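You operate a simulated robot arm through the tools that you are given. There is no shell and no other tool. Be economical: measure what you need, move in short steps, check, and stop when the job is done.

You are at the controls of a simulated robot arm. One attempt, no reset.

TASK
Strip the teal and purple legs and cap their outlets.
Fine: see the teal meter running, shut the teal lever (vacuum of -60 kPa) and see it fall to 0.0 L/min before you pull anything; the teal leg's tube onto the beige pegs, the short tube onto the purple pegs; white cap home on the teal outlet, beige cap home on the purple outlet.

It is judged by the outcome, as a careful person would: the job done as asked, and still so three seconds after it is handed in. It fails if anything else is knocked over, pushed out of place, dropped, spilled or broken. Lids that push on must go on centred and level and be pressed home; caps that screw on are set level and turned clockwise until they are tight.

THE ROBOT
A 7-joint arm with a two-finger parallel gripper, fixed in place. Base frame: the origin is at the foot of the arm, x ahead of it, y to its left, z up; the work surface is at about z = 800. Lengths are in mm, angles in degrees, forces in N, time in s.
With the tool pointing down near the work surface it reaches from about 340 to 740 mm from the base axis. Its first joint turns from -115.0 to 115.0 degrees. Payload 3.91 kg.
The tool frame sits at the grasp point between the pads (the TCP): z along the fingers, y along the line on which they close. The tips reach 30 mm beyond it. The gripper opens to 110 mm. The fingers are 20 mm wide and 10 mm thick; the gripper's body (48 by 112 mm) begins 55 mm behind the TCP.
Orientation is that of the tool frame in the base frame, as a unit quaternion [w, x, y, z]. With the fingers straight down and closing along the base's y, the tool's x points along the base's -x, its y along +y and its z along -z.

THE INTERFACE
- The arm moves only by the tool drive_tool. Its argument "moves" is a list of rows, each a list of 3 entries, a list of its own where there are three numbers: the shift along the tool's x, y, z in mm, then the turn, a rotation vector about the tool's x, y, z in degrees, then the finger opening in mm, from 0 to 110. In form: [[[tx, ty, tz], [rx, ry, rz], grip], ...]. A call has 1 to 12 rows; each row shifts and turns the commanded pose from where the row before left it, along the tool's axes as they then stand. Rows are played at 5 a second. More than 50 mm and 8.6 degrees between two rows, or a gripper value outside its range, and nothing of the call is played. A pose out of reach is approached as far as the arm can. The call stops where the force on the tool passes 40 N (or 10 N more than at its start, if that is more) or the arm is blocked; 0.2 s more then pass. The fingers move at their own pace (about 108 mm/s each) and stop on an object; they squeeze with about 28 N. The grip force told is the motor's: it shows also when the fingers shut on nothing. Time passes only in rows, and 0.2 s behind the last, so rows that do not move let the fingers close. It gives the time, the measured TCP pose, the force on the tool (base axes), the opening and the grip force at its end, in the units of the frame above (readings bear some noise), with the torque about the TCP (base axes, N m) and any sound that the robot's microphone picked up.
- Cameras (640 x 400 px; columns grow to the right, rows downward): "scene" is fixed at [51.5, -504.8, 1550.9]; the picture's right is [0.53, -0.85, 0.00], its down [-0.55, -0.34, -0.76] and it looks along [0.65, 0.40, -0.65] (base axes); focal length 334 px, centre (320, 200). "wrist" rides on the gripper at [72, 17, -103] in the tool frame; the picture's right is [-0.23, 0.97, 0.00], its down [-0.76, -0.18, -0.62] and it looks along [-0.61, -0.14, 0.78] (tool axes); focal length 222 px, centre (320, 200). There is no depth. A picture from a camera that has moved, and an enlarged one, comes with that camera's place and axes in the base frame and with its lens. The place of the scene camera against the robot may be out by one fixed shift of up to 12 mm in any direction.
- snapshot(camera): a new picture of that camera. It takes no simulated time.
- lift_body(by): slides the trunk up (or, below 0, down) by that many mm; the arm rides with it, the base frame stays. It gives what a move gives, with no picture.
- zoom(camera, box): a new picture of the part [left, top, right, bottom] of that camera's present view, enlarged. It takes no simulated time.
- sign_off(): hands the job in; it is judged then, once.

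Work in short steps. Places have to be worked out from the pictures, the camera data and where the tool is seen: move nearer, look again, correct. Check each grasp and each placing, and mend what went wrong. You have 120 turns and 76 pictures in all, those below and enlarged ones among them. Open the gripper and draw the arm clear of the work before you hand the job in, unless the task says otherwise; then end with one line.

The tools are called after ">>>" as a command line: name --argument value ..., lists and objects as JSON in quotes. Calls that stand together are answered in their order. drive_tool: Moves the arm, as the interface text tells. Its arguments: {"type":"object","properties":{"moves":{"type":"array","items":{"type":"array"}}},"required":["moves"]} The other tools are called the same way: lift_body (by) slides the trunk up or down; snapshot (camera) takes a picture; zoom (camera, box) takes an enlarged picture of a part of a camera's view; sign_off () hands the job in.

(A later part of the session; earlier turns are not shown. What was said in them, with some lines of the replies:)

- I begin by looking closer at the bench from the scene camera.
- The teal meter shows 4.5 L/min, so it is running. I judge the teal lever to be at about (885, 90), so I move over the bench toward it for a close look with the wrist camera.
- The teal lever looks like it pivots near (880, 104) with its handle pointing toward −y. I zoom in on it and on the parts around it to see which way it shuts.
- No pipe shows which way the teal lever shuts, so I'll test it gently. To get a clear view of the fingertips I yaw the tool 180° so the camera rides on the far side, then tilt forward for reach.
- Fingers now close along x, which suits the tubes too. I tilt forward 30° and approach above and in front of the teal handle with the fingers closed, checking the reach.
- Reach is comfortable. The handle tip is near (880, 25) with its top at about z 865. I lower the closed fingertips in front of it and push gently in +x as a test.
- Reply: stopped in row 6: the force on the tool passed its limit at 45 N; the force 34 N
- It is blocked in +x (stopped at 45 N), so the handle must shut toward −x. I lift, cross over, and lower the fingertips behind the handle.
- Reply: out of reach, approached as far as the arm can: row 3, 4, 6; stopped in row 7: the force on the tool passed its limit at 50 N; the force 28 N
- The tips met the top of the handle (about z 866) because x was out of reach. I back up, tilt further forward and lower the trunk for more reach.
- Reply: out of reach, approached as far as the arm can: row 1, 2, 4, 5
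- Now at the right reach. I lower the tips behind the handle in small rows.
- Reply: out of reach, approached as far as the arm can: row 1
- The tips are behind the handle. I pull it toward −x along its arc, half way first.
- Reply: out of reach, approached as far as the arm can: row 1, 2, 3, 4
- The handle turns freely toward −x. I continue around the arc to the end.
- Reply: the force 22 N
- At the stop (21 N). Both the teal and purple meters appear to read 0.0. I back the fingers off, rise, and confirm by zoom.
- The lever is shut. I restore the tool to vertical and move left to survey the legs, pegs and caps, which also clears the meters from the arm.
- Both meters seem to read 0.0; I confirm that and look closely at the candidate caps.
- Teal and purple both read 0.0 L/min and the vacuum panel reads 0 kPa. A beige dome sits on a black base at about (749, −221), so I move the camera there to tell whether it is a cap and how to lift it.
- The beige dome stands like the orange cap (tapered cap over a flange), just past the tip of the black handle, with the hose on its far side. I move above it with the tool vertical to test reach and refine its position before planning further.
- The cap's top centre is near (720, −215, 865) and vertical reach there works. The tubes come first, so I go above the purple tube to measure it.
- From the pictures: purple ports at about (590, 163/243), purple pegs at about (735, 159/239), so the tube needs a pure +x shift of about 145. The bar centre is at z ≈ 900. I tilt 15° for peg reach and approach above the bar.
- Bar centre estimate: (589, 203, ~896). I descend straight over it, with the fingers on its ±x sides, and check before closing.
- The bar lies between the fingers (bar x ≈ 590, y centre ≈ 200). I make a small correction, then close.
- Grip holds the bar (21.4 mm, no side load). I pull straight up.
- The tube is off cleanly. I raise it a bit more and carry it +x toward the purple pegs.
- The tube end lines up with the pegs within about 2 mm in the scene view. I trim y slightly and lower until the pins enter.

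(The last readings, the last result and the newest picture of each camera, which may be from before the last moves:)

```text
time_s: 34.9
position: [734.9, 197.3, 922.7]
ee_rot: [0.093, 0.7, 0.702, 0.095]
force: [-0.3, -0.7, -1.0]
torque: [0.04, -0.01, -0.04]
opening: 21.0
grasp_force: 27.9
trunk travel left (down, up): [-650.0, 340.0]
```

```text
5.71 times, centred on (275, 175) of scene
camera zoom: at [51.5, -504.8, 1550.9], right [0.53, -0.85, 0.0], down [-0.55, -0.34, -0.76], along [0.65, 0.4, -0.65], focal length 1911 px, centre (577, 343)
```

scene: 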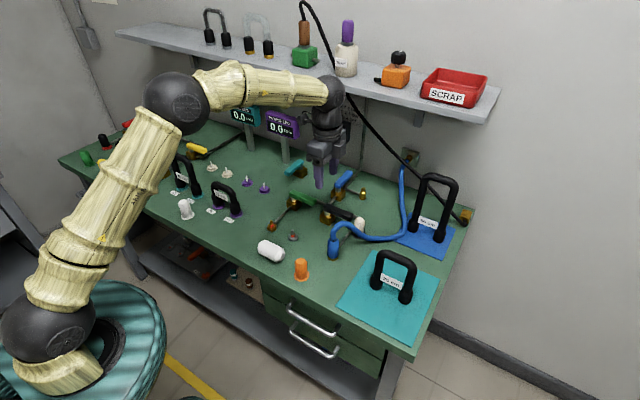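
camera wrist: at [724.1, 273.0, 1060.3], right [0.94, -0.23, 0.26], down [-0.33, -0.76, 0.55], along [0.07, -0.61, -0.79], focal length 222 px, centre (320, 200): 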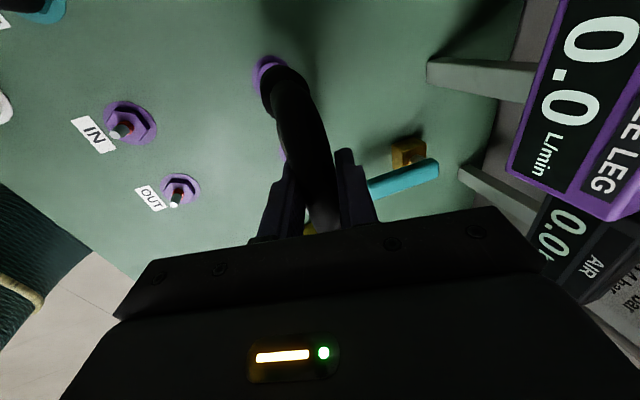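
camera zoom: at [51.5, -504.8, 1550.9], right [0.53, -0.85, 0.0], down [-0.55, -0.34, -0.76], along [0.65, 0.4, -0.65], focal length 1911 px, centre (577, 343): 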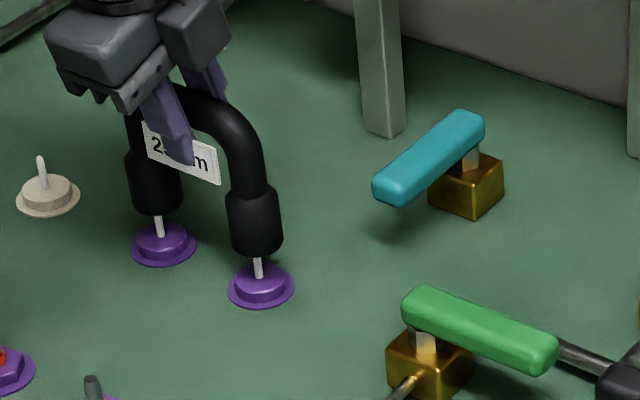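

Pins are under the tube ends and centred, no load. I continue down until seated.

>>> drive_tool --moves '[[[0.8, -2.4, 4.4], [0, 0, 0], 0], [[0, -1.3, 4.8], [0, 0, 0], 0], [[0, -1.3, 4.8], [0, 0, 0], 0], [[0, -1.3, 4.8], [0, 0, 0], 0], [[0, -0.8, 2.9], [0, 0, 0], 0], [[0, -0.8, 2.9], [0, 0, 0], 0]]'

>>> zoom --camera "scene" --box '[240, 140, 310, 210]'

```text
time_s: 36.3
position: [732.5, 198.1, 897.9]
ee_rot: [0.094, 0.7, 0.702, 0.094]
force: [0.7, 0.7, -1.6]
torque: [0.02, -0.02, 0.01]
opening: 20.9
grasp_force: 27.8
trunk travel left (down, up): [-650.0, 340.0]
```

```text
5.71 times, centred on (275, 175) of scene
camera zoom: at [51.5, -504.8, 1550.9], right [0.53, -0.85, 0.0], down [-0.55, -0.34, -0.76], along [0.65, 0.4, -0.65], focal length 1911 px, centre (577, 343)
```

zoom: 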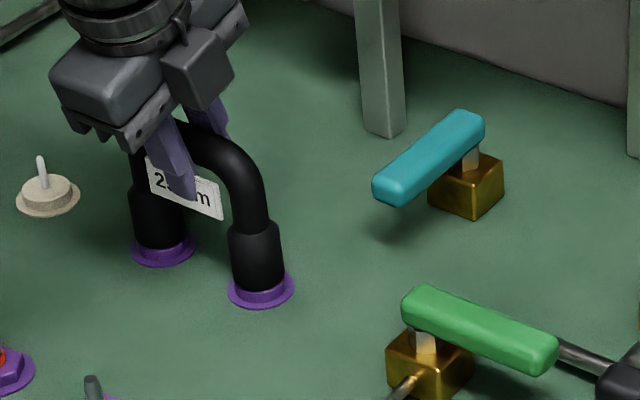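

Almost home; I lower in small steps until there is a seating force.

>>> drive_tool --moves '[[[0, -0.5, 1.9], [0, 0, 0], 0], [[0, -0.5, 1.9], [0, 0, 0], 0], [[0, -0.5, 1.9], [0, 0, 0], 0], [[0, -0.5, 1.9], [0, 0, 0], 0]]'

```text
time_s: 37.3
position: [733.1, 198.4, 896.0]
ee_rot: [0.097, 0.7, 0.7, 0.1]
force: [4.9, 1.9, 30.7]
torque: [-0.11, -0.02, 0.07]
opening: 21.1
grasp_force: 28.1
trunk travel left (down, up): [-650.0, 340.0]
```

Seated (30 N up at z 896). I relieve the load, open, and withdraw straight up.

>>> drive_tool --moves '[[[0, 1.5, -5.6], [0, 0, 0], 21], [[0, 0, 0], [0, 0, 0], 60], [[0, 0, 0], [0, 0, 0], 60], [[0, 5, -19], [0, 0, 0], 60], [[0, 10, -38], [0, 0, 0], 60], [[0, 10, -38], [0, 0, 0], 60]]'

>>> zoom --camera "scene" --box '[150, 110, 310, 230]'

>>> snapshot --camera "wrist"

```text
time_s: 38.7
position: [731.9, 197.4, 994.2]
ee_rot: [0.093, 0.7, 0.702, 0.093]
force: [-0.8, 0.2, 0.0]
torque: [-0.01, -0.03, 0.0]
opening: 59.9
grasp_force: 0.0
trunk travel left (down, up): [-650.0, 340.0]
```

```text
3.33 times, centred on (230, 170) of scene
camera zoom: at [51.5, -504.8, 1550.9], right [0.53, -0.85, 0.0], down [-0.55, -0.34, -0.76], along [0.65, 0.4, -0.65], focal length 1115 px, centre (620, 300)
```

zoom: 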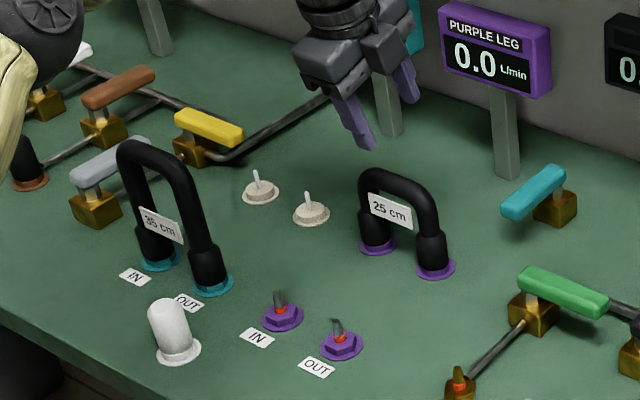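

```text
29 pictures are left
camera wrist: at [721.0, 270.0, 1098.1], right [0.94, -0.23, 0.26], down [-0.33, -0.76, 0.55], along [0.07, -0.61, -0.79], focal length 222 px, centre (320, 200)
```

wrist: 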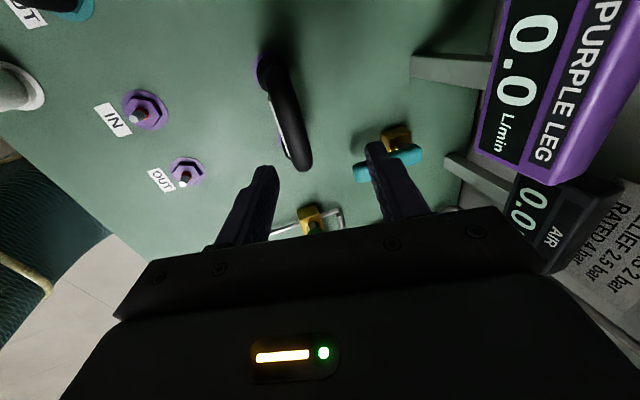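

The short tube is parked on the purple pegs, level. For the teal tube I raise the trunk back, tilt to about 35°, and approach above its bar near (591, 379).

>>> lift_body --by 100

>>> drive_tool --moves '[[[0, 0, 0], [-7, 0, 0], 60], [[0, 0, 0], [-7, 0, 0], 60], [[0, 0, 0], [-6, 0, 0], 60], [[30.3, -27.3, -2], [0, 0, 0], 60], [[30.3, -27.3, -2], [0, 0, 0], 60], [[30.3, -27.3, -2], [0, 0, 0], 60], [[30.3, -27.3, -2], [0, 0, 0], 60], [[30.3, -27.3, -2], [0, 0, 0], 60], [[30.3, -27.3, -2], [0, 0, 0], 60]]'

>>> snapshot --camera "wrist"

>>> zoom --camera "scene" --box '[130, 90, 260, 210]'

```text
time_s: 40.1
position: [732.4, 198.3, 1092.7]
ee_rot: [0.094, 0.7, 0.701, 0.094]
force: [0.2, 0.4, 1.4]
torque: [0.03, 0.01, 0.0]
opening: 59.9
grasp_force: 0.0
trunk travel left (down, up): [-750.0, 240.0]
```

```text
time_s: 42.1
position: [589.2, 381.7, 1007.2]
ee_rot: [0.214, 0.673, 0.675, 0.214]
force: [-0.1, 0.2, -0.4]
torque: [-0.02, -0.02, 0.0]
opening: 59.9
grasp_force: 0.1
trunk travel left (down, up): [-750.0, 240.0]
```

```text
28 pictures are left
camera wrist: at [543.9, 453.2, 1101.0], right [0.8, -0.23, 0.56], down [-0.5, -0.76, 0.41], along [0.34, -0.61, -0.72], focal length 222 px, centre (320, 200)
```

wrist: 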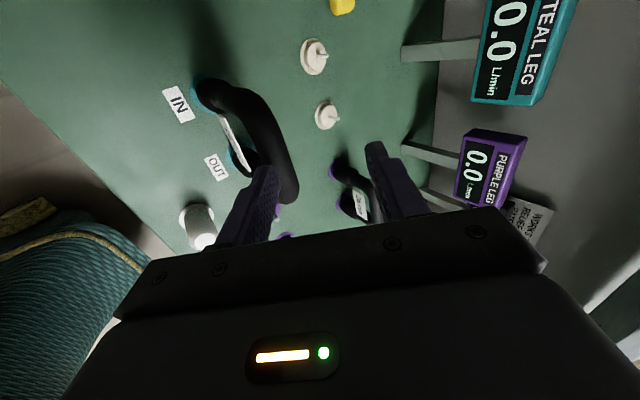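

```text
3.33 times, centred on (195, 150) of scene
camera zoom: at [51.5, -504.8, 1550.9], right [0.53, -0.85, 0.0], down [-0.55, -0.34, -0.76], along [0.65, 0.4, -0.65], focal length 1115 px, centre (737, 367)
```

zoom: 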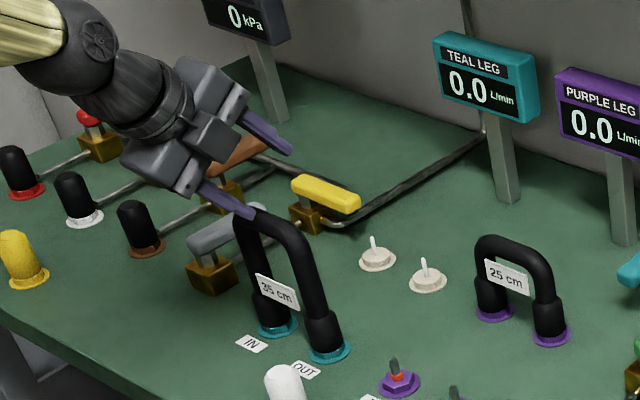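

Bar centre ≈ (592, 380, 946); the beige pegs are ≈ (734, 339/418), so again about +144.5 in x. With the 35° tilt I first line up on the tool axis, then advance along it to straddle the bar.

>>> drive_tool --moves '[[[-2, -32.5, 0], [0, 0, 0], 60], [[0, 0, 17], [0, 0, 0], 60], [[0, 0, 17], [0, 0, 0], 60], [[0, 0, 17], [0, 0, 0], 60]]'

>>> snapshot --camera "wrist"

>>> zoom --camera "scene" --box '[130, 110, 240, 210]'

```text
time_s: 43.1
position: [593.8, 378.2, 949.6]
ee_rot: [0.214, 0.673, 0.674, 0.214]
force: [0.6, 0.1, 0.3]
torque: [0.05, -0.02, -0.02]
opening: 59.8
grasp_force: 0.0
trunk travel left (down, up): [-750.0, 240.0]
```

```text
26 pictures are left
camera wrist: at [549.2, 450.3, 1043.2], right [0.8, -0.23, 0.56], down [-0.5, -0.76, 0.41], along [0.34, -0.61, -0.72], focal length 222 px, centre (320, 200)
```

wrist: 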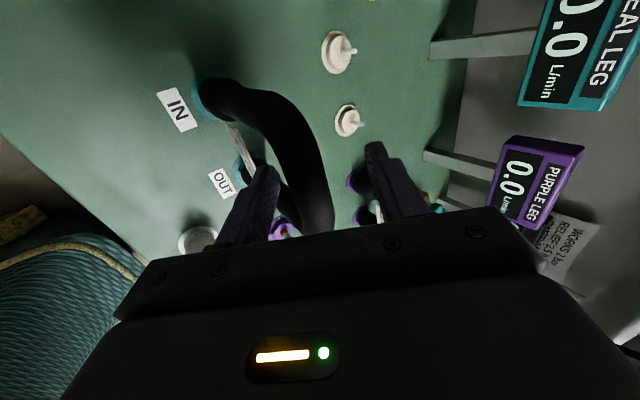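

```text
4.00 times, centred on (185, 160) of scene
camera zoom: at [51.5, -504.8, 1550.9], right [0.53, -0.85, 0.0], down [-0.55, -0.34, -0.76], along [0.65, 0.4, -0.65], focal length 1338 px, centre (860, 360)
```

zoom: 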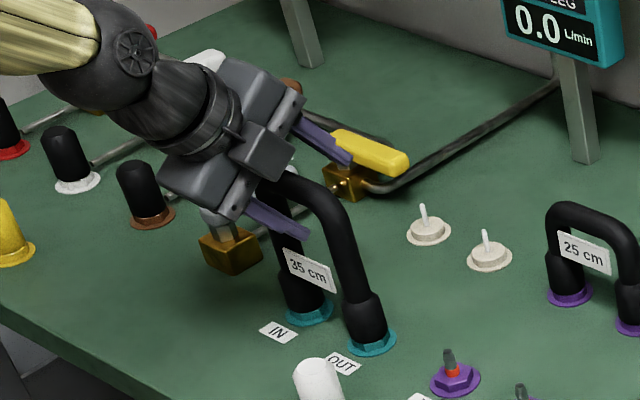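

Bar is between the fingers, about 5 mm toward the front finger. I centre and close.

>>> drive_tool --moves '[[[0, -4.5, 0], [0, 0, 0], 60], [[0, 0, 0], [0, 0, 0], 30], [[0, 0, 0], [0, 0, 0], 10], [[0, 0, 0], [0, 0, 0], 0], [[0, 0, 0], [0, 0, 0], 0]]'

```text
time_s: 44.3
position: [590.0, 377.2, 946.3]
ee_rot: [0.214, 0.673, 0.675, 0.214]
force: [0.4, -0.1, 0.6]
torque: [0.01, 0.0, 0.02]
opening: 20.7
grasp_force: 27.8
trunk travel left (down, up): [-750.0, 240.0]
```

Gripped at 20.7 mm. I pull straight up.

>>> drive_tool --moves '[[[0, 2.9, -4.1], [0, 0, 0], 0], [[0, 2.9, -4.1], [0, 0, 0], 0], [[0, 2.9, -4.1], [0, 0, 0], 0], [[0, 2.9, -4.1], [0, 0, 0], 0], [[0, 2.9, -4.1], [0, 0, 0], 0], [[0, 2.9, -4.1], [0, 0, 0], 0], [[0, 2.9, -4.1], [0, 0, 0], 0], [[0, 2.9, -4.1], [0, 0, 0], 0], [[0, 2.9, -4.1], [0, 0, 0], 0], [[0, 2.9, -4.1], [0, 0, 0], 0], [[0, 2.9, -4.1], [0, 0, 0], 0], [[0, 2.9, -4.1], [0, 0, 0], 0]]'

>>> zoom --camera "scene" --box '[130, 90, 260, 210]'

```text
time_s: 46.9
position: [590.4, 378.5, 1004.6]
ee_rot: [0.215, 0.673, 0.674, 0.214]
force: [0.3, 0.0, -1.9]
torque: [-0.01, 0.0, 0.0]
opening: 21.2
grasp_force: 28.4
trunk travel left (down, up): [-750.0, 240.0]
```

```text
3.33 times, centred on (195, 150) of scene
camera zoom: at [51.5, -504.8, 1550.9], right [0.53, -0.85, 0.0], down [-0.55, -0.34, -0.76], along [0.65, 0.4, -0.65], focal length 1115 px, centre (737, 367)
```

zoom: 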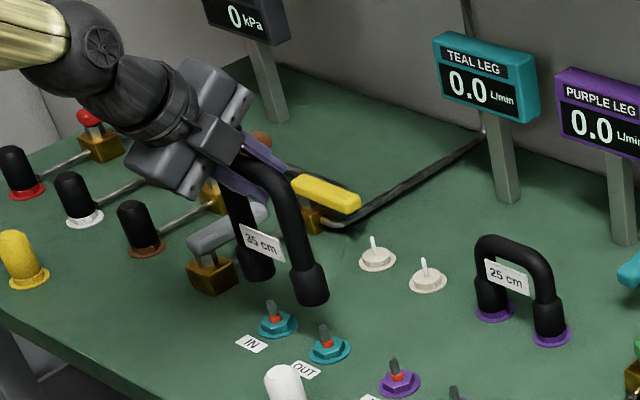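

Tube off, still upright. I carry it +144 mm in x to above the beige pegs.

>>> drive_tool --moves '[[[0, 23.5, 16.6], [0, 0, 0], 0], [[0, 23.5, 16.6], [0, 0, 0], 0], [[0, 23.5, 16.6], [0, 0, 0], 0], [[0, 23.5, 16.6], [0, 0, 0], 0], [[0, 23.5, 16.6], [0, 0, 0], 0], [[0, 0, 0], [0, 0, 0], 0]]'

>>> zoom --camera "scene" --box '[150, 80, 270, 190]'

>>> snapshot --camera "wrist"

```text
time_s: 48.3
position: [732.6, 376.8, 1005.7]
ee_rot: [0.214, 0.673, 0.674, 0.215]
force: [-0.9, 0.5, -1.1]
torque: [0.0, 0.01, 0.01]
opening: 21.1
grasp_force: 28.3
trunk travel left (down, up): [-750.0, 240.0]
```

```text
3.64 times, centred on (210, 135) of scene
camera zoom: at [51.5, -504.8, 1550.9], right [0.53, -0.85, 0.0], down [-0.55, -0.34, -0.76], along [0.65, 0.4, -0.65], focal length 1216 px, centre (720, 436)
```

zoom: 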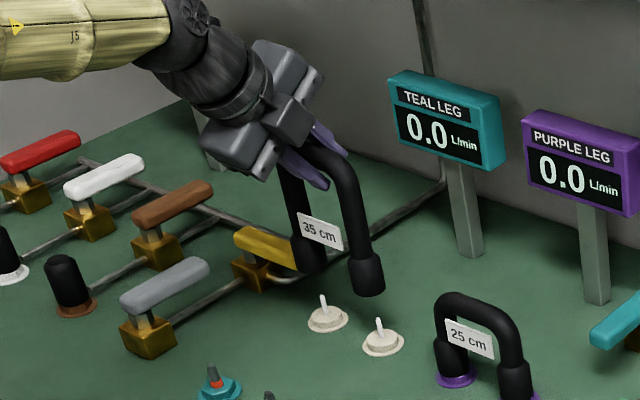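

```text
22 pictures are left
camera wrist: at [688.3, 449.2, 1100.1], right [0.8, -0.23, 0.56], down [-0.5, -0.76, 0.41], along [0.34, -0.61, -0.72], focal length 222 px, centre (320, 200)
```

wrist: 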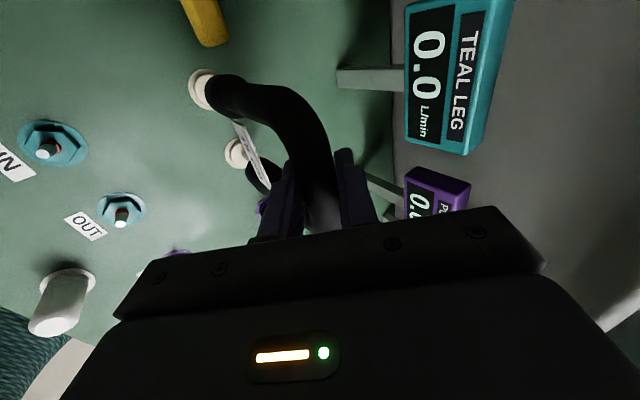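

Close to aligned; the scene view suggests a couple of mm toward +x/−y. I trim and lower 25 mm, then check against the pins.

>>> drive_tool --moves '[[[-0.8, 1.8, 1.2], [0, 0, 0], 0], [[0, -2.9, 4.1], [0, 0, 0], 0], [[0, -2.9, 4.1], [0, 0, 0], 0], [[0, -2.9, 4.1], [0, 0, 0], 0], [[0, -2.9, 4.1], [0, 0, 0], 0], [[0, -2.9, 4.1], [0, 0, 0], 0], [[0, 0, 0], [0, 0, 0], 0]]'

>>> zoom --camera "scene" --box '[205, 130, 265, 185]'

```text
time_s: 49.9
position: [735.4, 378.0, 981.1]
ee_rot: [0.214, 0.673, 0.675, 0.214]
force: [-0.1, 0.0, -1.7]
torque: [0.0, -0.02, -0.03]
opening: 21.3
grasp_force: 28.1
trunk travel left (down, up): [-750.0, 240.0]
```

```text
7.27 times, centred on (235, 158) of scene
camera zoom: at [51.5, -504.8, 1550.9], right [0.53, -0.85, 0.0], down [-0.55, -0.34, -0.76], along [0.65, 0.4, -0.65], focal length 2432 px, centre (938, 509)
```

zoom: 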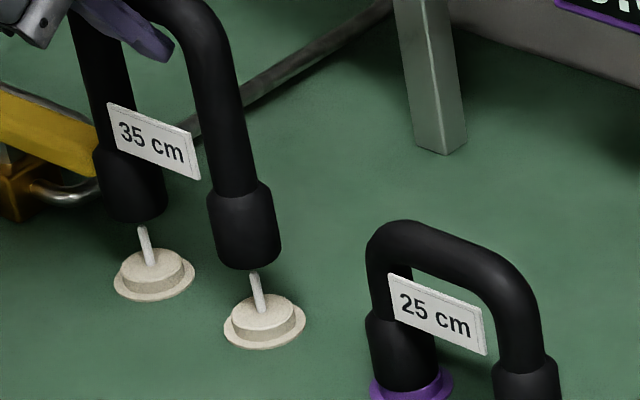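

Pins sit under both tube ends within about 1–2 mm. I continue down.

>>> drive_tool --moves '[[[0, -2.9, 4.1], [0, 0, 0], 0], [[0, -2.9, 4.1], [0, 0, 0], 0], [[0, -2.9, 4.1], [0, 0, 0], 0], [[0, -2.9, 4.1], [0, 0, 0], 0], [[0, -2.9, 4.1], [0, 0, 0], 0], [[0, -2.9, 4.1], [0, 0, 0], 0], [[0, -1.2, 1.6], [0, 0, 0], 0], [[0, -1.2, 1.6], [0, 0, 0], 0], [[0, -1.2, 1.6], [0, 0, 0], 0], [[0, -1.2, 1.6], [0, 0, 0], 0]]'

>>> zoom --camera "scene" --box '[205, 130, 265, 185]'

```text
time_s: 52.1
position: [736.2, 376.2, 946.1]
ee_rot: [0.215, 0.673, 0.674, 0.217]
force: [1.8, 1.1, 11.0]
torque: [-0.17, -0.26, -0.05]
opening: 21.1
grasp_force: 28.3
trunk travel left (down, up): [-750.0, 240.0]
```

```text
7.27 times, centred on (235, 158) of scene
camera zoom: at [51.5, -504.8, 1550.9], right [0.53, -0.85, 0.0], down [-0.55, -0.34, -0.76], along [0.65, 0.4, -0.65], focal length 2432 px, centre (938, 509)
```

zoom: 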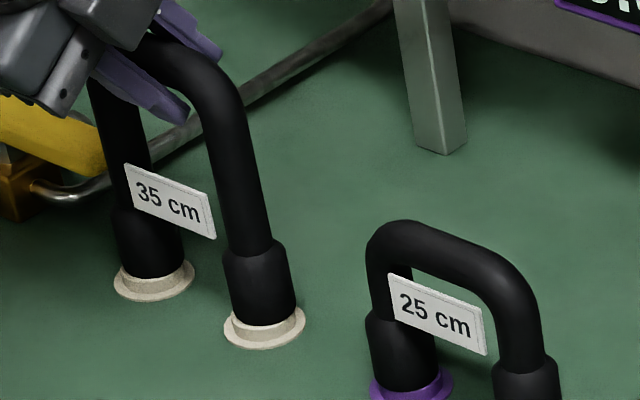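

Nearly home with 11 N; I press a little further for the same seating force as before.

>>> drive_tool --moves '[[[0, -1.2, 1.6], [0, 0, 0], 0], [[0, -1.2, 1.6], [0, 0, 0], 0]]'

```text
time_s: 52.7
position: [735.1, 375.4, 946.7]
ee_rot: [0.216, 0.673, 0.673, 0.218]
force: [3.8, -2.8, 29.8]
torque: [-0.24, -0.15, -0.07]
opening: 21.2
grasp_force: 27.1
trunk travel left (down, up): [-750.0, 240.0]
```

Seated at 30 N. Relieve, open, and withdraw along the tool axis.

>>> drive_tool --moves '[[[0, 2.5, -3.5], [0, 0, 0], 21], [[0, 0, 0], [0, 0, 0], 60], [[0, 0, 0], [0, 0, 0], 60], [[0, 0, -20], [0, 0, 0], 60], [[0, 0, -40], [0, 0, 0], 60], [[0, 0, -40], [0, 0, 0], 60], [[0, 0, -30], [7, 0, 0], 60], [[0, 0, 0], [7, 0, 0], 60], [[0, 0, 0], [7, 0, 0], 60], [[0, 0, 0], [7, 0, 0], 60], [[0, 0, 0], [7.2, 0, 0], 60]]'

>>> zoom --camera "scene" --box '[140, 110, 300, 230]'

>>> snapshot --camera "wrist"

```text
time_s: 55.1
position: [648.0, 374.3, 1047.4]
ee_rot: [-0.001, 0.705, 0.709, 0.001]
force: [-1.5, 1.5, 0.4]
torque: [-0.06, -0.07, -0.03]
opening: 60.2
grasp_force: 0.0
out of reach, approached as far as the arm can: row 11
trunk travel left (down, up): [-750.0, 240.0]
```

```text
3.33 times, centred on (220, 170) of scene
camera zoom: at [51.5, -504.8, 1550.9], right [0.53, -0.85, 0.0], down [-0.55, -0.34, -0.76], along [0.65, 0.4, -0.65], focal length 1115 px, centre (653, 300)
```

zoom: 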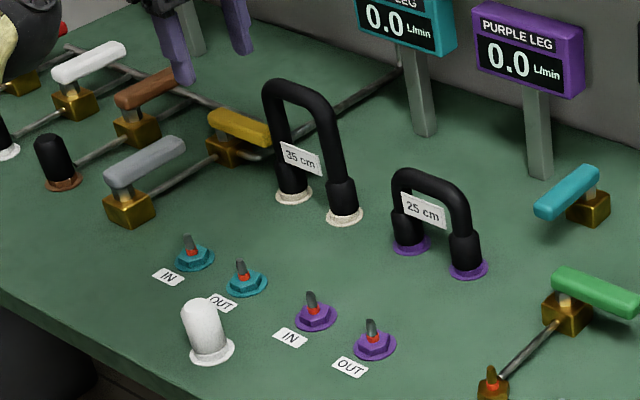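

```text
18 pictures are left
camera wrist: at [665.5, 445.3, 1150.3], right [0.97, -0.22, 0.0], down [-0.17, -0.76, 0.62], along [-0.14, -0.61, -0.78], focal length 222 px, centre (320, 200)
```

wrist: 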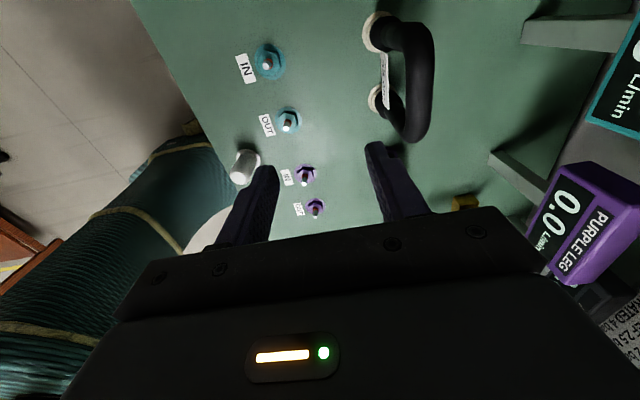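

Both tubes are parked. Next is the white cap, near (504, 290) with its top at z ≈ 870; I move above it with the tool vertical.

>>> drive_tool --moves '[[[-16.8, -28.8, 17.4], [0, 0, 0], 70], [[-16.8, -28.8, 17.4], [0, 0, 0], 70], [[-16.8, -28.8, 17.4], [0, 0, 0], 70], [[-16.8, -28.8, 17.4], [0, 0, 0], 70], [[-16.8, -28.8, 17.4], [0, 0, 0], 70]]'

>>> snapshot --camera "wrist"

```text
time_s: 56.3
position: [508.6, 286.5, 961.1]
ee_rot: [0.001, 0.707, 0.707, 0.0]
force: [-0.6, 0.1, -1.2]
torque: [0.04, 0.0, -0.01]
opening: 70.1
grasp_force: 0.0
trunk travel left (down, up): [-750.0, 240.0]
```

```text
17 pictures are left
camera wrist: at [524.4, 358.7, 1065.1], right [0.97, -0.23, 0.0], down [-0.18, -0.76, 0.62], along [-0.14, -0.61, -0.78], focal length 222 px, centre (320, 200)
```

wrist: 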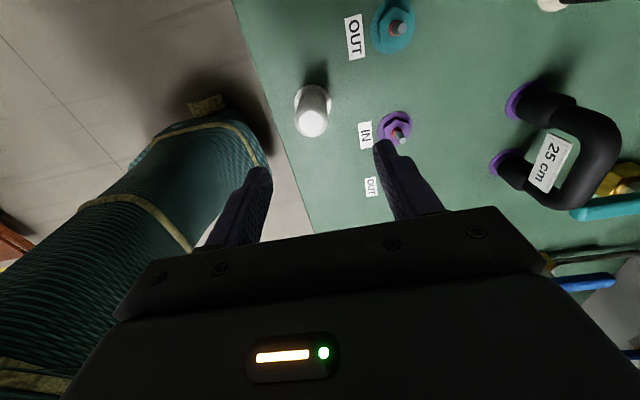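

White cap centre ≈ (503, 288), teal outlet ≈ (591, 337). I lower around the cap and close.

>>> drive_tool --moves '[[[1, -2.8, 29.5], [0, 0, 0], 70], [[1, -2.8, 29.5], [0, 0, 0], 70], [[0, 0, 29.5], [0, 0, 0], 70], [[0, 0, 27], [0, 0, 0], 70], [[0, 0, 0], [0, 0, 0], 45], [[0, 0, 0], [0, 0, 0], 20], [[0, 0, 0], [0, 0, 0], 0], [[0, 0, 0], [0, 0, 0], 0]]'

>>> snapshot --camera "wrist"

```text
time_s: 58.1
position: [502.2, 289.1, 844.9]
ee_rot: [0.0, 0.706, 0.708, 0.001]
force: [0.0, -0.7, 0.3]
torque: [-0.04, 0.0, 0.02]
opening: 30.9
grasp_force: 28.1
trunk travel left (down, up): [-750.0, 240.0]
```

```text
16 pictures are left
camera wrist: at [519.7, 361.6, 948.9], right [0.97, -0.23, 0.0], down [-0.18, -0.76, 0.62], along [-0.14, -0.61, -0.78], focal length 222 px, centre (320, 200)
```

wrist: 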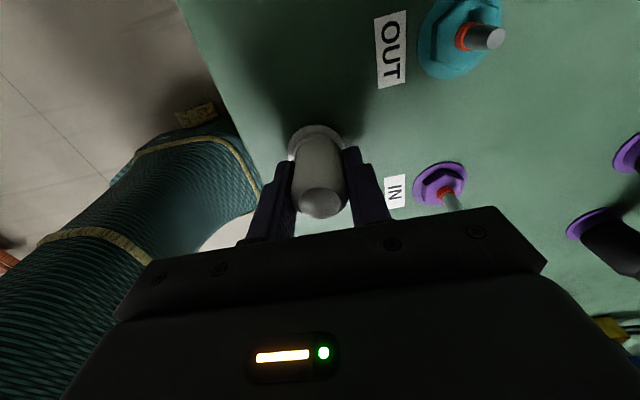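

Gripped at 30.9 mm. I lift it straight up off its stand and look at how it hangs.

>>> drive_tool --moves '[[[0, 0, -6], [0, 0, 0], 0], [[0, 0, -6], [0, 0, 0], 0], [[0, 0, -6], [0, 0, 0], 0], [[0, 0, -8], [0, 0, 0], 0], [[0, 0, -10], [0, 0, 0], 0], [[0, 0, -12], [0, 0, 0], 0], [[0, 0, -16], [0, 0, 0], 0], [[0, 0, -16], [0, 0, 0], 0]]'

>>> snapshot --camera "wrist"

>>> zoom --camera "scene" --box '[140, 130, 260, 230]'

```text
time_s: 59.9
position: [500.9, 287.4, 925.0]
ee_rot: [0.001, 0.707, 0.708, 0.001]
force: [-0.3, -0.1, -0.3]
torque: [0.01, 0.01, 0.03]
opening: 31.3
grasp_force: 27.2
trunk travel left (down, up): [-750.0, 240.0]
```

```text
15 pictures are left
camera wrist: at [518.6, 360.1, 1028.2], right [0.97, -0.23, 0.0], down [-0.18, -0.76, 0.62], along [-0.14, -0.61, -0.78], focal length 222 px, centre (320, 200)
```

wrist: 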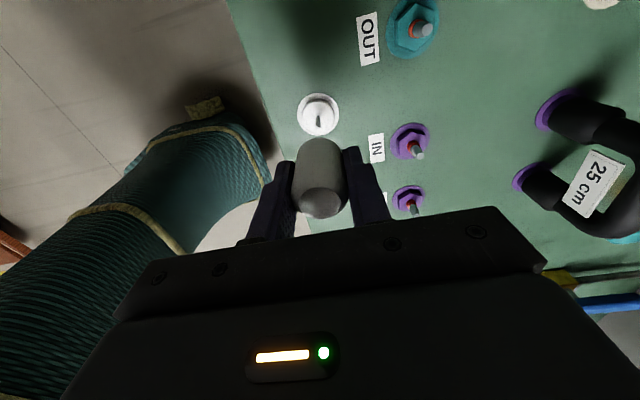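

```text
4.00 times, centred on (200, 180) of scene
camera zoom: at [51.5, -504.8, 1550.9], right [0.53, -0.85, 0.0], down [-0.55, -0.34, -0.76], along [0.65, 0.4, -0.65], focal length 1338 px, centre (800, 280)
```

zoom: 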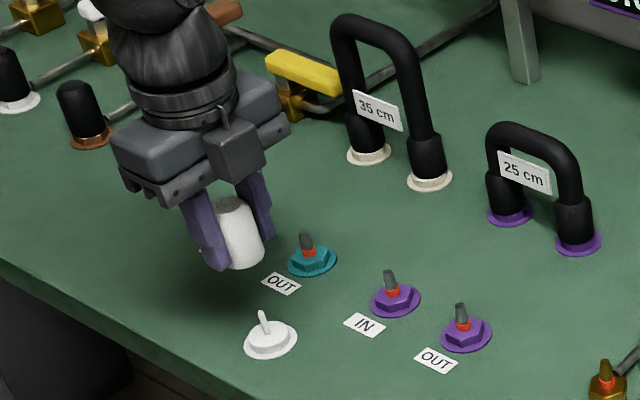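

The cap came off a pinned stand, and its axis sits ≈2.6 mm to +y of the TCP. I carry it to above the teal outlet and lower to just above the spigot.

>>> drive_tool --moves '[[[16, 29.9, 0], [0, 0, 0], 0], [[16, 29.9, 0], [0, 0, 0], 0], [[16, 29.9, 0], [0, 0, 0], 0], [[0, 0, 15], [0, 0, 0], 0], [[0, 0, 15], [0, 0, 0], 0], [[0, 0, 10], [0, 0, 0], 0], [[0, 0, 0], [0, 0, 0], 0]]'

>>> zoom --camera "scene" --box '[185, 150, 245, 200]'

>>> snapshot --camera "wrist"

```text
time_s: 61.5
position: [592.2, 335.2, 885.6]
ee_rot: [0.001, 0.706, 0.708, 0.001]
force: [-0.1, 0.2, -0.5]
torque: [0.01, 0.02, -0.02]
opening: 31.3
grasp_force: 28.2
trunk travel left (down, up): [-750.0, 240.0]
```

```text
8.00 times, centred on (215, 175) of scene
camera zoom: at [51.5, -504.8, 1550.9], right [0.53, -0.85, 0.0], down [-0.55, -0.34, -0.76], along [0.65, 0.4, -0.65], focal length 2675 px, centre (1160, 400)
```

zoom: 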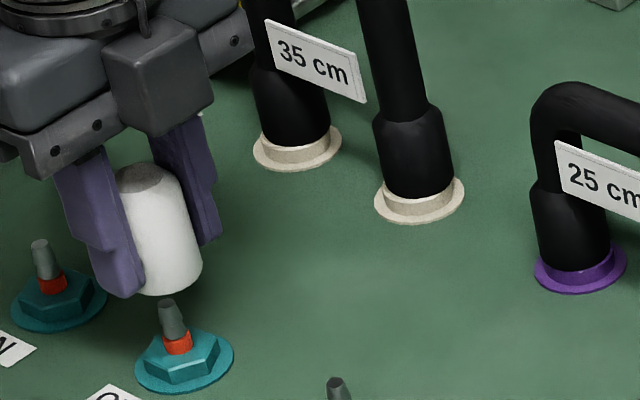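

```text
12 pictures are left
camera wrist: at [608.5, 407.8, 989.1], right [0.97, -0.23, 0.0], down [-0.18, -0.76, 0.62], along [-0.14, -0.61, -0.78], focal length 222 px, centre (320, 200)
```

wrist: 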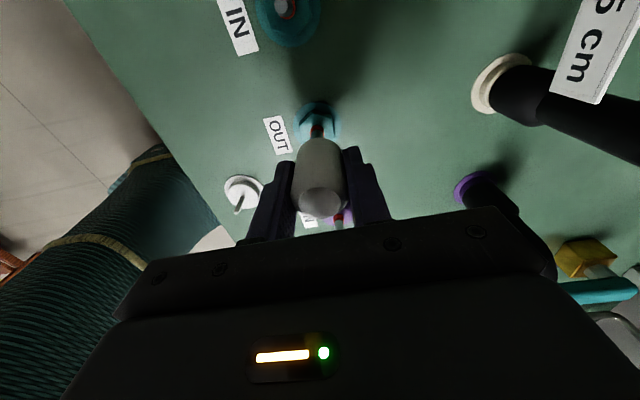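

Both views agree the cap needs about −1.7 in x and +2.3 in y. I correct and lower slowly.

>>> drive_tool --moves '[[[2.3, -1.7, 0], [0, 0, 0], 0], [[0, 0, 5], [0, 0, 0], 0], [[0, 0, 5], [0, 0, 0], 0], [[0, 0, 5], [0, 0, 0], 0], [[0, 0, 4], [0, 0, 0], 0], [[0, 0, 4], [0, 0, 0], 0], [[0, 0, 0], [0, 0, 0], 0]]'

>>> zoom --camera "scene" --box '[185, 150, 245, 200]'

```text
time_s: 63.1
position: [589.1, 339.4, 861.4]
ee_rot: [0.001, 0.707, 0.708, 0.0]
force: [-0.6, 0.6, 1.0]
torque: [0.02, -0.01, -0.02]
opening: 31.2
grasp_force: 27.6
trunk travel left (down, up): [-750.0, 240.0]
```

```text
8.00 times, centred on (215, 175) of scene
camera zoom: at [51.5, -504.8, 1550.9], right [0.53, -0.85, 0.0], down [-0.55, -0.34, -0.76], along [0.65, 0.4, -0.65], focal length 2675 px, centre (1160, 400)
```

zoom: 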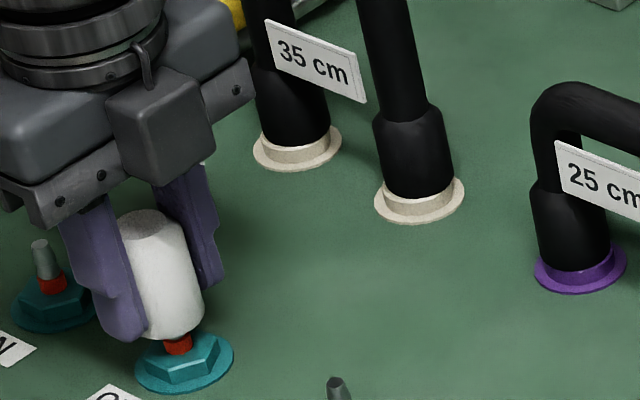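

The spigot has entered and the orange ring is centred below the cap. I press down in small steps.

>>> drive_tool --moves '[[[0, 0, 3], [0, 0, 0], 0], [[0, 0, 3], [0, 0, 0], 0], [[0, 0, 2], [0, 0, 0], 0], [[0, 0, 2], [0, 0, 0], 0], [[0, 0, 2], [0, 0, 0], 0], [[0, 0, 2], [0, 0, 0], 0], [[0, 0, 2], [0, 0, 0], 0], [[0, 0, 2], [0, 0, 0], 0]]'

>>> zoom --camera "scene" --box '[185, 150, 245, 200]'

```text
time_s: 64.9
position: [589.3, 338.1, 845.5]
ee_rot: [0.001, 0.706, 0.708, 0.002]
force: [0.9, -1.8, 12.3]
torque: [-0.1, 0.12, 0.03]
opening: 31.0
grasp_force: 28.0
trunk travel left (down, up): [-750.0, 240.0]
```

```text
8.00 times, centred on (215, 175) of scene
camera zoom: at [51.5, -504.8, 1550.9], right [0.53, -0.85, 0.0], down [-0.55, -0.34, -0.76], along [0.65, 0.4, -0.65], focal length 2675 px, centre (1160, 400)
```

zoom: 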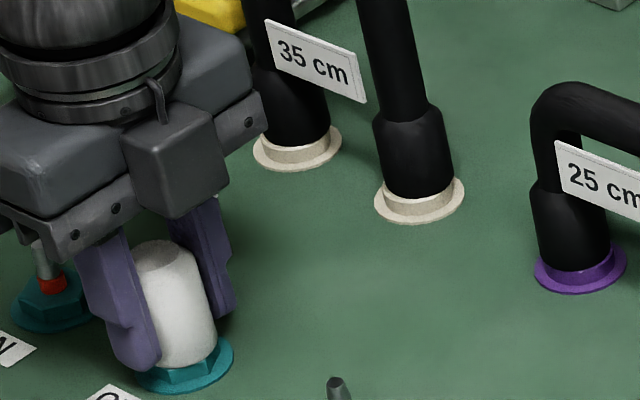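

The cap is down on the hex with 12 N. I press firmly to be sure it is home.

>>> drive_tool --moves '[[[0, 0, 1.5], [0, 0, 0], 0], [[0, 0, 1.5], [0, 0, 0], 0], [[0, 0, 1], [0, 0, 0], 0]]'

```text
time_s: 65.7
position: [589.1, 338.6, 844.5]
ee_rot: [0.001, 0.707, 0.707, 0.005]
force: [3.6, 2.2, 33.9]
torque: [-0.05, 0.18, 0.03]
opening: 31.1
grasp_force: 28.2
trunk travel left (down, up): [-750.0, 240.0]
```

Solid stop with 34 N at the same height: home. I release and withdraw upward, then check.

>>> drive_tool --moves '[[[0, 0, -4], [0, 0, 0], 31], [[0, 0, 0], [0, 0, 0], 70], [[0, 0, 0], [0, 0, 0], 70], [[0, 0, -15], [0, 0, 0], 70], [[0, 0, -40], [0, 0, 0], 70], [[0, 0, -45], [0, 0, 0], 70], [[0, 0, -40], [0, 0, 0], 70], [[-45, 0, 0], [0, 0, 0], 70], [[-45, 0, 0], [0, 0, 0], 70], [[-45, 0, 0], [0, 0, 0], 70], [[-45, 0, 0], [0, 0, 0], 70]]'

>>> drive_tool --moves '[[[-42, 14, 0], [0, 0, 0], 70], [[-42, 14, 0], [0, 0, 0], 70], [[-42, 15, 0], [0, 0, 0], 70], [[-42, 15, 0], [0, 0, 0], 70], [[-42, 15, 0], [0, 0, 0], 70], [[-42, 15, 0], [0, 0, 0], 70], [[-42, 15, 0], [0, 0, 0], 70], [[-42, 14, 0], [0, 0, 0], 70], [[-37, 14, 0], [0, 0, 0], 70]]'

>>> snapshot --camera "scene"

>>> snapshot --camera "wrist"

```text
time_s: 68.1
position: [589.2, 156.2, 983.5]
ee_rot: [-0.001, 0.707, 0.708, 0.002]
force: [-0.7, 0.5, 0.1]
torque: [0.01, -0.02, 0.03]
opening: 70.1
grasp_force: 0.0
trunk travel left (down, up): [-750.0, 240.0]
```

```text
time_s: 70.1
position: [725.1, -215.5, 985.2]
ee_rot: [-0.001, 0.708, 0.707, 0.0]
force: [0.2, -0.8, 0.2]
torque: [-0.02, 0.03, 0.0]
opening: 70.0
grasp_force: 0.1
trunk travel left (down, up): [-750.0, 240.0]
```

```text
9 pictures are left
```

scene: 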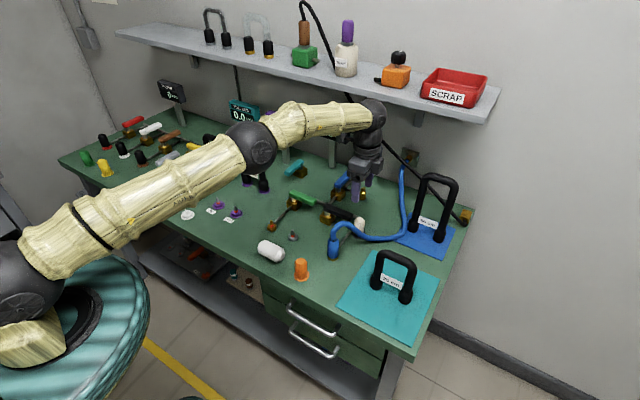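

```text
8 pictures are left
camera wrist: at [742.5, -143.6, 1088.1], right [0.97, -0.23, 0.0], down [-0.18, -0.76, 0.62], along [-0.14, -0.61, -0.78], focal length 222 px, centre (320, 200)
```

wrist: 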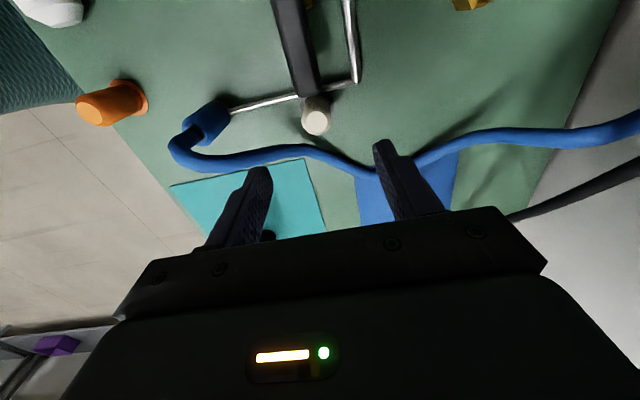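

Reach holds here. The beige cap's axis is ≈ (721.5, −217). I descend around it with x-side fingers, keeping clear of the black handle and the hose.

>>> drive_tool --moves '[[[-1.5, -3.5, 25], [0, 0, 0], 60], [[0, 0, 28], [0, 0, 0], 60], [[0, 0, 28], [0, 0, 0], 60], [[0, 0, 28], [0, 0, 0], 60], [[0, 0, 28], [0, 0, 0], 60], [[0, 0, 0], [0, 0, 0], 60]]'

>>> snapshot --camera "wrist"

```text
time_s: 71.5
position: [719.0, -214.8, 847.7]
ee_rot: [0.001, 0.706, 0.708, 0.001]
force: [0.5, 0.1, -0.2]
torque: [0.01, 0.01, 0.04]
opening: 60.1
grasp_force: 0.1
trunk travel left (down, up): [-750.0, 240.0]
```

```text
7 pictures are left
camera wrist: at [735.7, -142.2, 951.1], right [0.97, -0.23, 0.0], down [-0.18, -0.76, 0.62], along [-0.14, -0.61, -0.78], focal length 222 px, centre (320, 200)
```

wrist: 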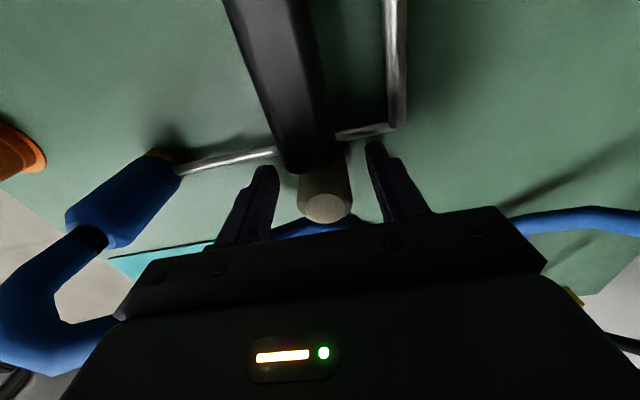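

The cap is between the fingers, slightly +x/+y of centre. I trim and close.

>>> drive_tool --moves '[[[1.5, 2.3, 2.5], [0, 0, 0], 60], [[0, 0, 0], [0, 0, 0], 40], [[0, 0, 0], [0, 0, 0], 20], [[0, 0, 0], [0, 0, 0], 0], [[0, 0, 0], [0, 0, 0], 0]]'

```text
time_s: 72.7
position: [720.4, -212.9, 844.7]
ee_rot: [0.001, 0.706, 0.708, 0.001]
force: [-0.4, 0.2, -0.5]
torque: [0.0, 0.02, 0.0]
opening: 31.3
grasp_force: 28.0
trunk travel left (down, up): [-750.0, 240.0]
```

Gripped at 31.3 mm with no side load. I lift straight up, gently at first.

>>> drive_tool --moves '[[[0, 0, -4], [0, 0, 0], 0], [[0, 0, -5], [0, 0, 0], 0], [[0, 0, -6], [0, 0, 0], 0], [[0, 0, -8], [0, 0, 0], 0], [[0, 0, -12], [0, 0, 0], 0], [[0, 0, -20], [0, 0, 0], 0], [[0, 0, -20], [0, 0, 0], 0], [[0, 0, -20], [0, 0, 0], 0], [[0, 0, -20], [0, 0, 0], 0]]'

>>> snapshot --camera "wrist"

```text
time_s: 74.7
position: [719.2, -212.2, 959.5]
ee_rot: [0.0, 0.706, 0.708, 0.0]
force: [-0.7, 0.5, -0.7]
torque: [-0.04, 0.03, 0.05]
opening: 31.4
grasp_force: 28.2
trunk travel left (down, up): [-750.0, 240.0]
```

```text
6 pictures are left
camera wrist: at [736.1, -141.4, 1063.2], right [0.97, -0.23, 0.0], down [-0.18, -0.76, 0.62], along [-0.14, -0.61, -0.78], focal length 222 px, centre (320, 200)
```

wrist: 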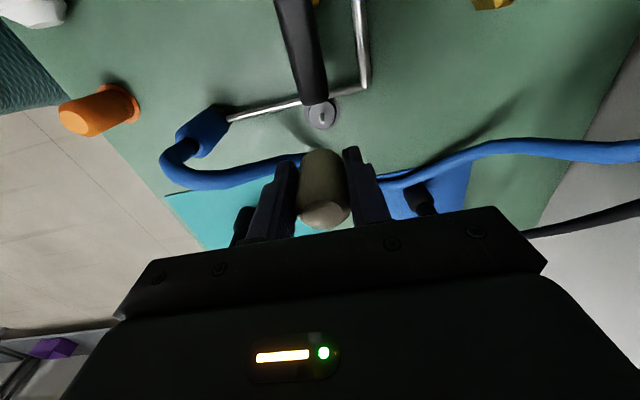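

The beige cap came off its black pinned stand. Comparing views, its axis sits ≈5 mm to −y of the TCP. I carry it to the purple outlet (≈ (590, 162)) and stop just above the spigot.

>>> drive_tool --moves '[[[42.1, -14.4, 0], [0, 0, 0], 0], [[42.1, -14.4, 0], [0, 0, 0], 0], [[42.1, -14.4, 0], [0, 0, 0], 0], [[42.1, -14.4, 0], [0, 0, 0], 0], [[42.1, -14.4, 0], [0, 0, 0], 0], [[42.1, -14.4, 0], [0, 0, 0], 0], [[42.1, -14.4, 0], [0, 0, 0], 0], [[42.1, -14.4, 0], [0, 0, 0], 0], [[42.1, -14.4, 0], [0, 0, 0], 0], [[0, 0, 25], [0, 0, 0], 0], [[0, 0, 25], [0, 0, 0], 0], [[0, 0, 23], [0, 0, 0], 0]]'

>>> zoom --camera "scene" --box '[205, 160, 265, 220]'

>>> snapshot --camera "wrist"

```text
time_s: 77.3
position: [590.0, 163.2, 887.2]
ee_rot: [0.0, 0.707, 0.707, 0.001]
force: [0.2, 0.0, -0.6]
torque: [0.01, 0.05, 0.01]
opening: 31.1
grasp_force: 27.9
trunk travel left (down, up): [-750.0, 240.0]
```

```text
6.67 times, centred on (235, 190) of scene
camera zoom: at [51.5, -504.8, 1550.9], right [0.53, -0.85, 0.0], down [-0.55, -0.34, -0.76], along [0.65, 0.4, -0.65], focal length 2229 px, centre (887, 267)
```

zoom: 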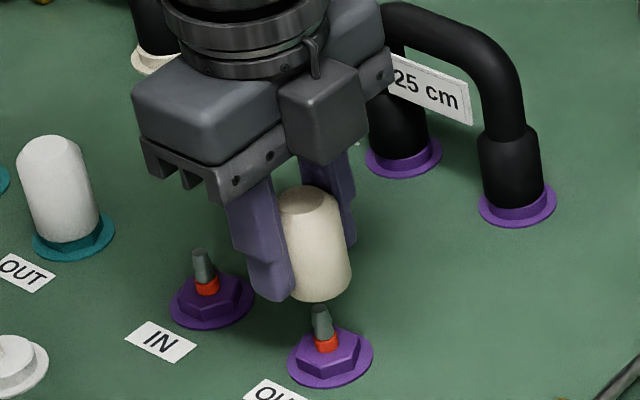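

```text
4 pictures are left
camera wrist: at [607.9, 235.6, 989.6], right [0.97, -0.23, 0.0], down [-0.18, -0.76, 0.62], along [-0.14, -0.61, -0.78], focal length 222 px, centre (320, 200)
```

wrist: 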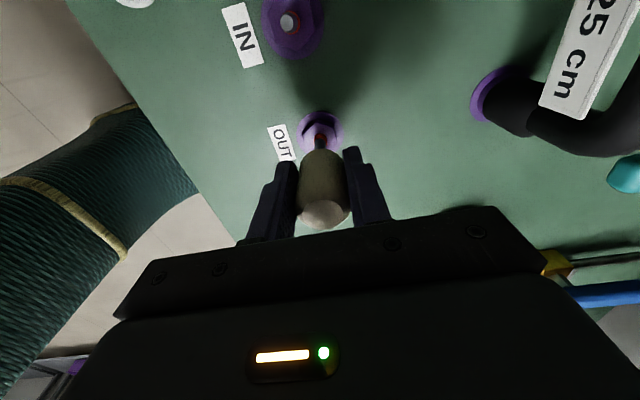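

The white cap sits level and home on the teal outlet. The beige cap needs only about (−1.2, +0.7). I trim and lower onto the spigot.

>>> drive_tool --moves '[[[0.7, -1.2, 0], [0, 0, 0], 0], [[0, 0, 5], [0, 0, 0], 0], [[0, 0, 5], [0, 0, 0], 0], [[0, 0, 5], [0, 0, 0], 0], [[0, 0, 4], [0, 0, 0], 0], [[0, 0, 4], [0, 0, 0], 0], [[0, 0, 0], [0, 0, 0], 0]]'

>>> zoom --camera "scene" --box '[205, 160, 265, 220]'

```text
time_s: 78.9
position: [588.4, 166.9, 863.0]
ee_rot: [0.001, 0.707, 0.707, 0.0]
force: [1.0, 0.4, -0.1]
torque: [-0.01, -0.05, 0.05]
opening: 31.1
grasp_force: 27.7
trunk travel left (down, up): [-750.0, 240.0]
```

```text
6.67 times, centred on (235, 190) of scene
camera zoom: at [51.5, -504.8, 1550.9], right [0.53, -0.85, 0.0], down [-0.55, -0.34, -0.76], along [0.65, 0.4, -0.65], focal length 2229 px, centre (887, 267)
```

zoom: 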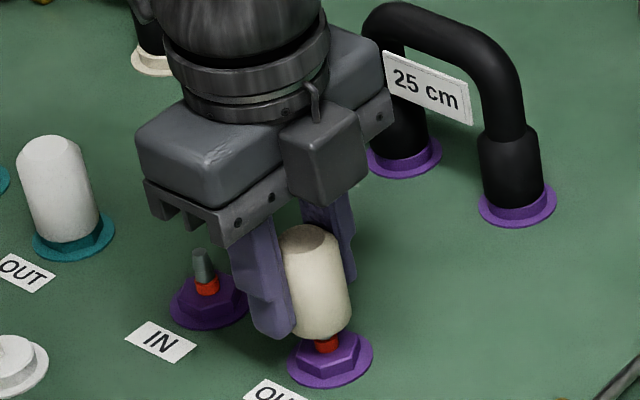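

The spigot is in, but the arm had settled ≈2–3 mm further in +y than intended (the cap sits slightly left of the spigot axis). I shift −2.3 in y and press down in small steps.

>>> drive_tool --moves '[[[-2.3, 0, 0], [0, 0, 0], 0], [[0, 0, 0], [0, 0, 0], 0], [[0, 0, 3], [0, 0, 0], 0], [[0, 0, 3], [0, 0, 0], 0], [[0, 0, 2], [0, 0, 0], 0], [[0, 0, 2], [0, 0, 0], 0], [[0, 0, 2], [0, 0, 0], 0], [[0, 0, 2], [0, 0, 0], 0], [[0, 0, 2], [0, 0, 0], 0], [[0, 0, 2], [0, 0, 0], 0]]'

```text
time_s: 81.1
position: [587.9, 165.1, 845.1]
ee_rot: [0.001, 0.707, 0.708, 0.002]
force: [3.8, 13.7, 17.5]
torque: [0.29, -0.11, 0.01]
opening: 31.3
grasp_force: 28.0
trunk travel left (down, up): [-750.0, 240.0]
```

It is at home height, but a 13.7 N side load in y shows my y shift was too much. I move back +y to relieve it, then press home.

>>> drive_tool --moves '[[[1.8, 0, 0], [0, 0, 0], 0], [[0, 0, 0], [0, 0, 0], 0]]'

```text
time_s: 81.7
position: [588.3, 164.4, 845.7]
ee_rot: [0.001, 0.707, 0.707, 0.002]
force: [2.6, 10.6, 12.1]
torque: [0.18, -0.11, 0.07]
opening: 31.0
grasp_force: 28.4
trunk travel left (down, up): [-750.0, 240.0]
```

>>> drive_tool --moves '[[[2, 0, 0], [0, 0, 0], 0], [[1, 0, 0], [0, 0, 0], 0], [[0, 0, 0], [0, 0, 0], 0]]'

```text
time_s: 82.5
position: [588.5, 168.2, 844.8]
ee_rot: [0.0, 0.706, 0.708, 0.0]
force: [0.8, -2.6, -1.5]
torque: [-0.05, -0.03, 0.01]
opening: 31.1
grasp_force: 28.1
trunk travel left (down, up): [-750.0, 240.0]
```

Side load is gone. I press down to confirm it is home.

>>> drive_tool --moves '[[[-0.5, 0, 1.5], [0, 0, 0], 0], [[0, 0, 1.5], [0, 0, 0], 0], [[0, 0, 1.5], [0, 0, 0], 0], [[0, 0, 1], [0, 0, 0], 0]]'

```text
time_s: 83.5
position: [589.5, 166.7, 843.6]
ee_rot: [0.001, 0.706, 0.708, 0.003]
force: [-6.4, -3.1, 30.5]
torque: [-0.36, 0.36, -0.01]
opening: 31.1
grasp_force: 28.0
trunk travel left (down, up): [-750.0, 240.0]
```

Firm stop at 30 N. I relieve, open, and withdraw up, then check.

>>> drive_tool --moves '[[[0, 0, -4.5], [0, 0, 0], 31], [[0, 0, 0], [0, 0, 0], 40], [[0, 0, 0], [0, 0, 0], 70], [[0, 0, 0], [0, 0, 0], 70], [[0, 0, -15], [0, 0, 0], 70], [[0, 0, -40], [0, 0, 0], 70], [[0, 0, -45], [0, 0, 0], 70], [[0, 0, -45], [0, 0, 0], 70], [[0, -25, -40], [0, 0, 0], 70], [[0, -25, -40], [0, 0, 0], 70]]'

>>> zoom --camera "scene" --box '[150, 120, 290, 225]'

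```text
time_s: 85.7
position: [537.4, 168.2, 1067.7]
ee_rot: [0.001, 0.706, 0.708, 0.0]
force: [-0.5, -0.2, -1.0]
torque: [0.04, -0.01, 0.0]
opening: 69.9
grasp_force: 0.0
trunk travel left (down, up): [-750.0, 240.0]
```

```text
3.81 times, centred on (220, 172) of scene
camera zoom: at [51.5, -504.8, 1550.9], right [0.53, -0.85, 0.0], down [-0.55, -0.34, -0.76], along [0.65, 0.4, -0.65], focal length 1274 px, centre (701, 305)
```

zoom: 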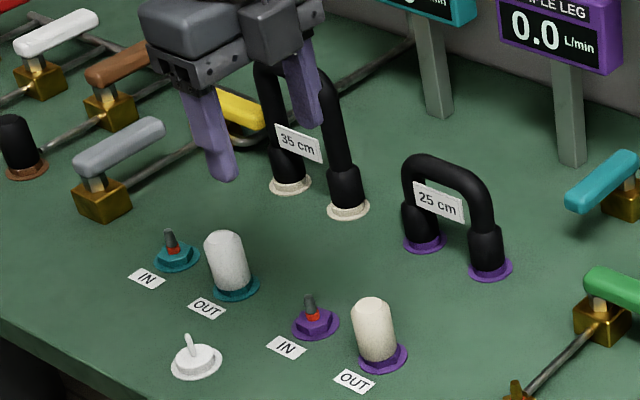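

Both caps look level and home, and both tubes are parked. I draw the arm clear and take one last look.

>>> drive_tool --moves '[[[0, -10, -40], [0, 0, 0], 70], [[0, -10, -40], [0, 0, 0], 70], [[0, -10, -40], [0, 0, 0], 70], [[0, 0, 0], [0, 0, 0], 70]]'

>>> snapshot --camera "scene"

```text
time_s: 86.7
position: [510.5, 169.5, 1187.2]
ee_rot: [-0.001, 0.706, 0.708, -0.001]
force: [-0.5, 0.4, -0.6]
torque: [-0.04, 0.06, 0.0]
opening: 70.1
grasp_force: 0.2
trunk travel left (down, up): [-750.0, 240.0]
```

```text
1 pictures are left
```

scene: 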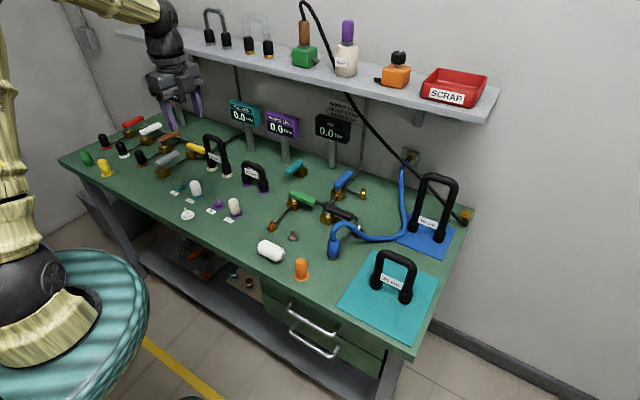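

Everything is in place: lever shut, meters at 0.0, both tubes parked, both caps on, the arm clear. I hand the job in.

>>> sign_off

```text
The job is handed in.
```

The job is done and handed in: I saw the teal meter at 4.5 L/min and at 0.0 after shutting the teal lever, before any tube was pulled; the 35 cm tube is on the beige pegs, the 25 cm tube on the purple pegs, the white cap home on the teal outlet and the beige cap home on the purple outlet, though the vacuum panel read 0 kPa throughout and never showed the -60 kPa you mentioned.
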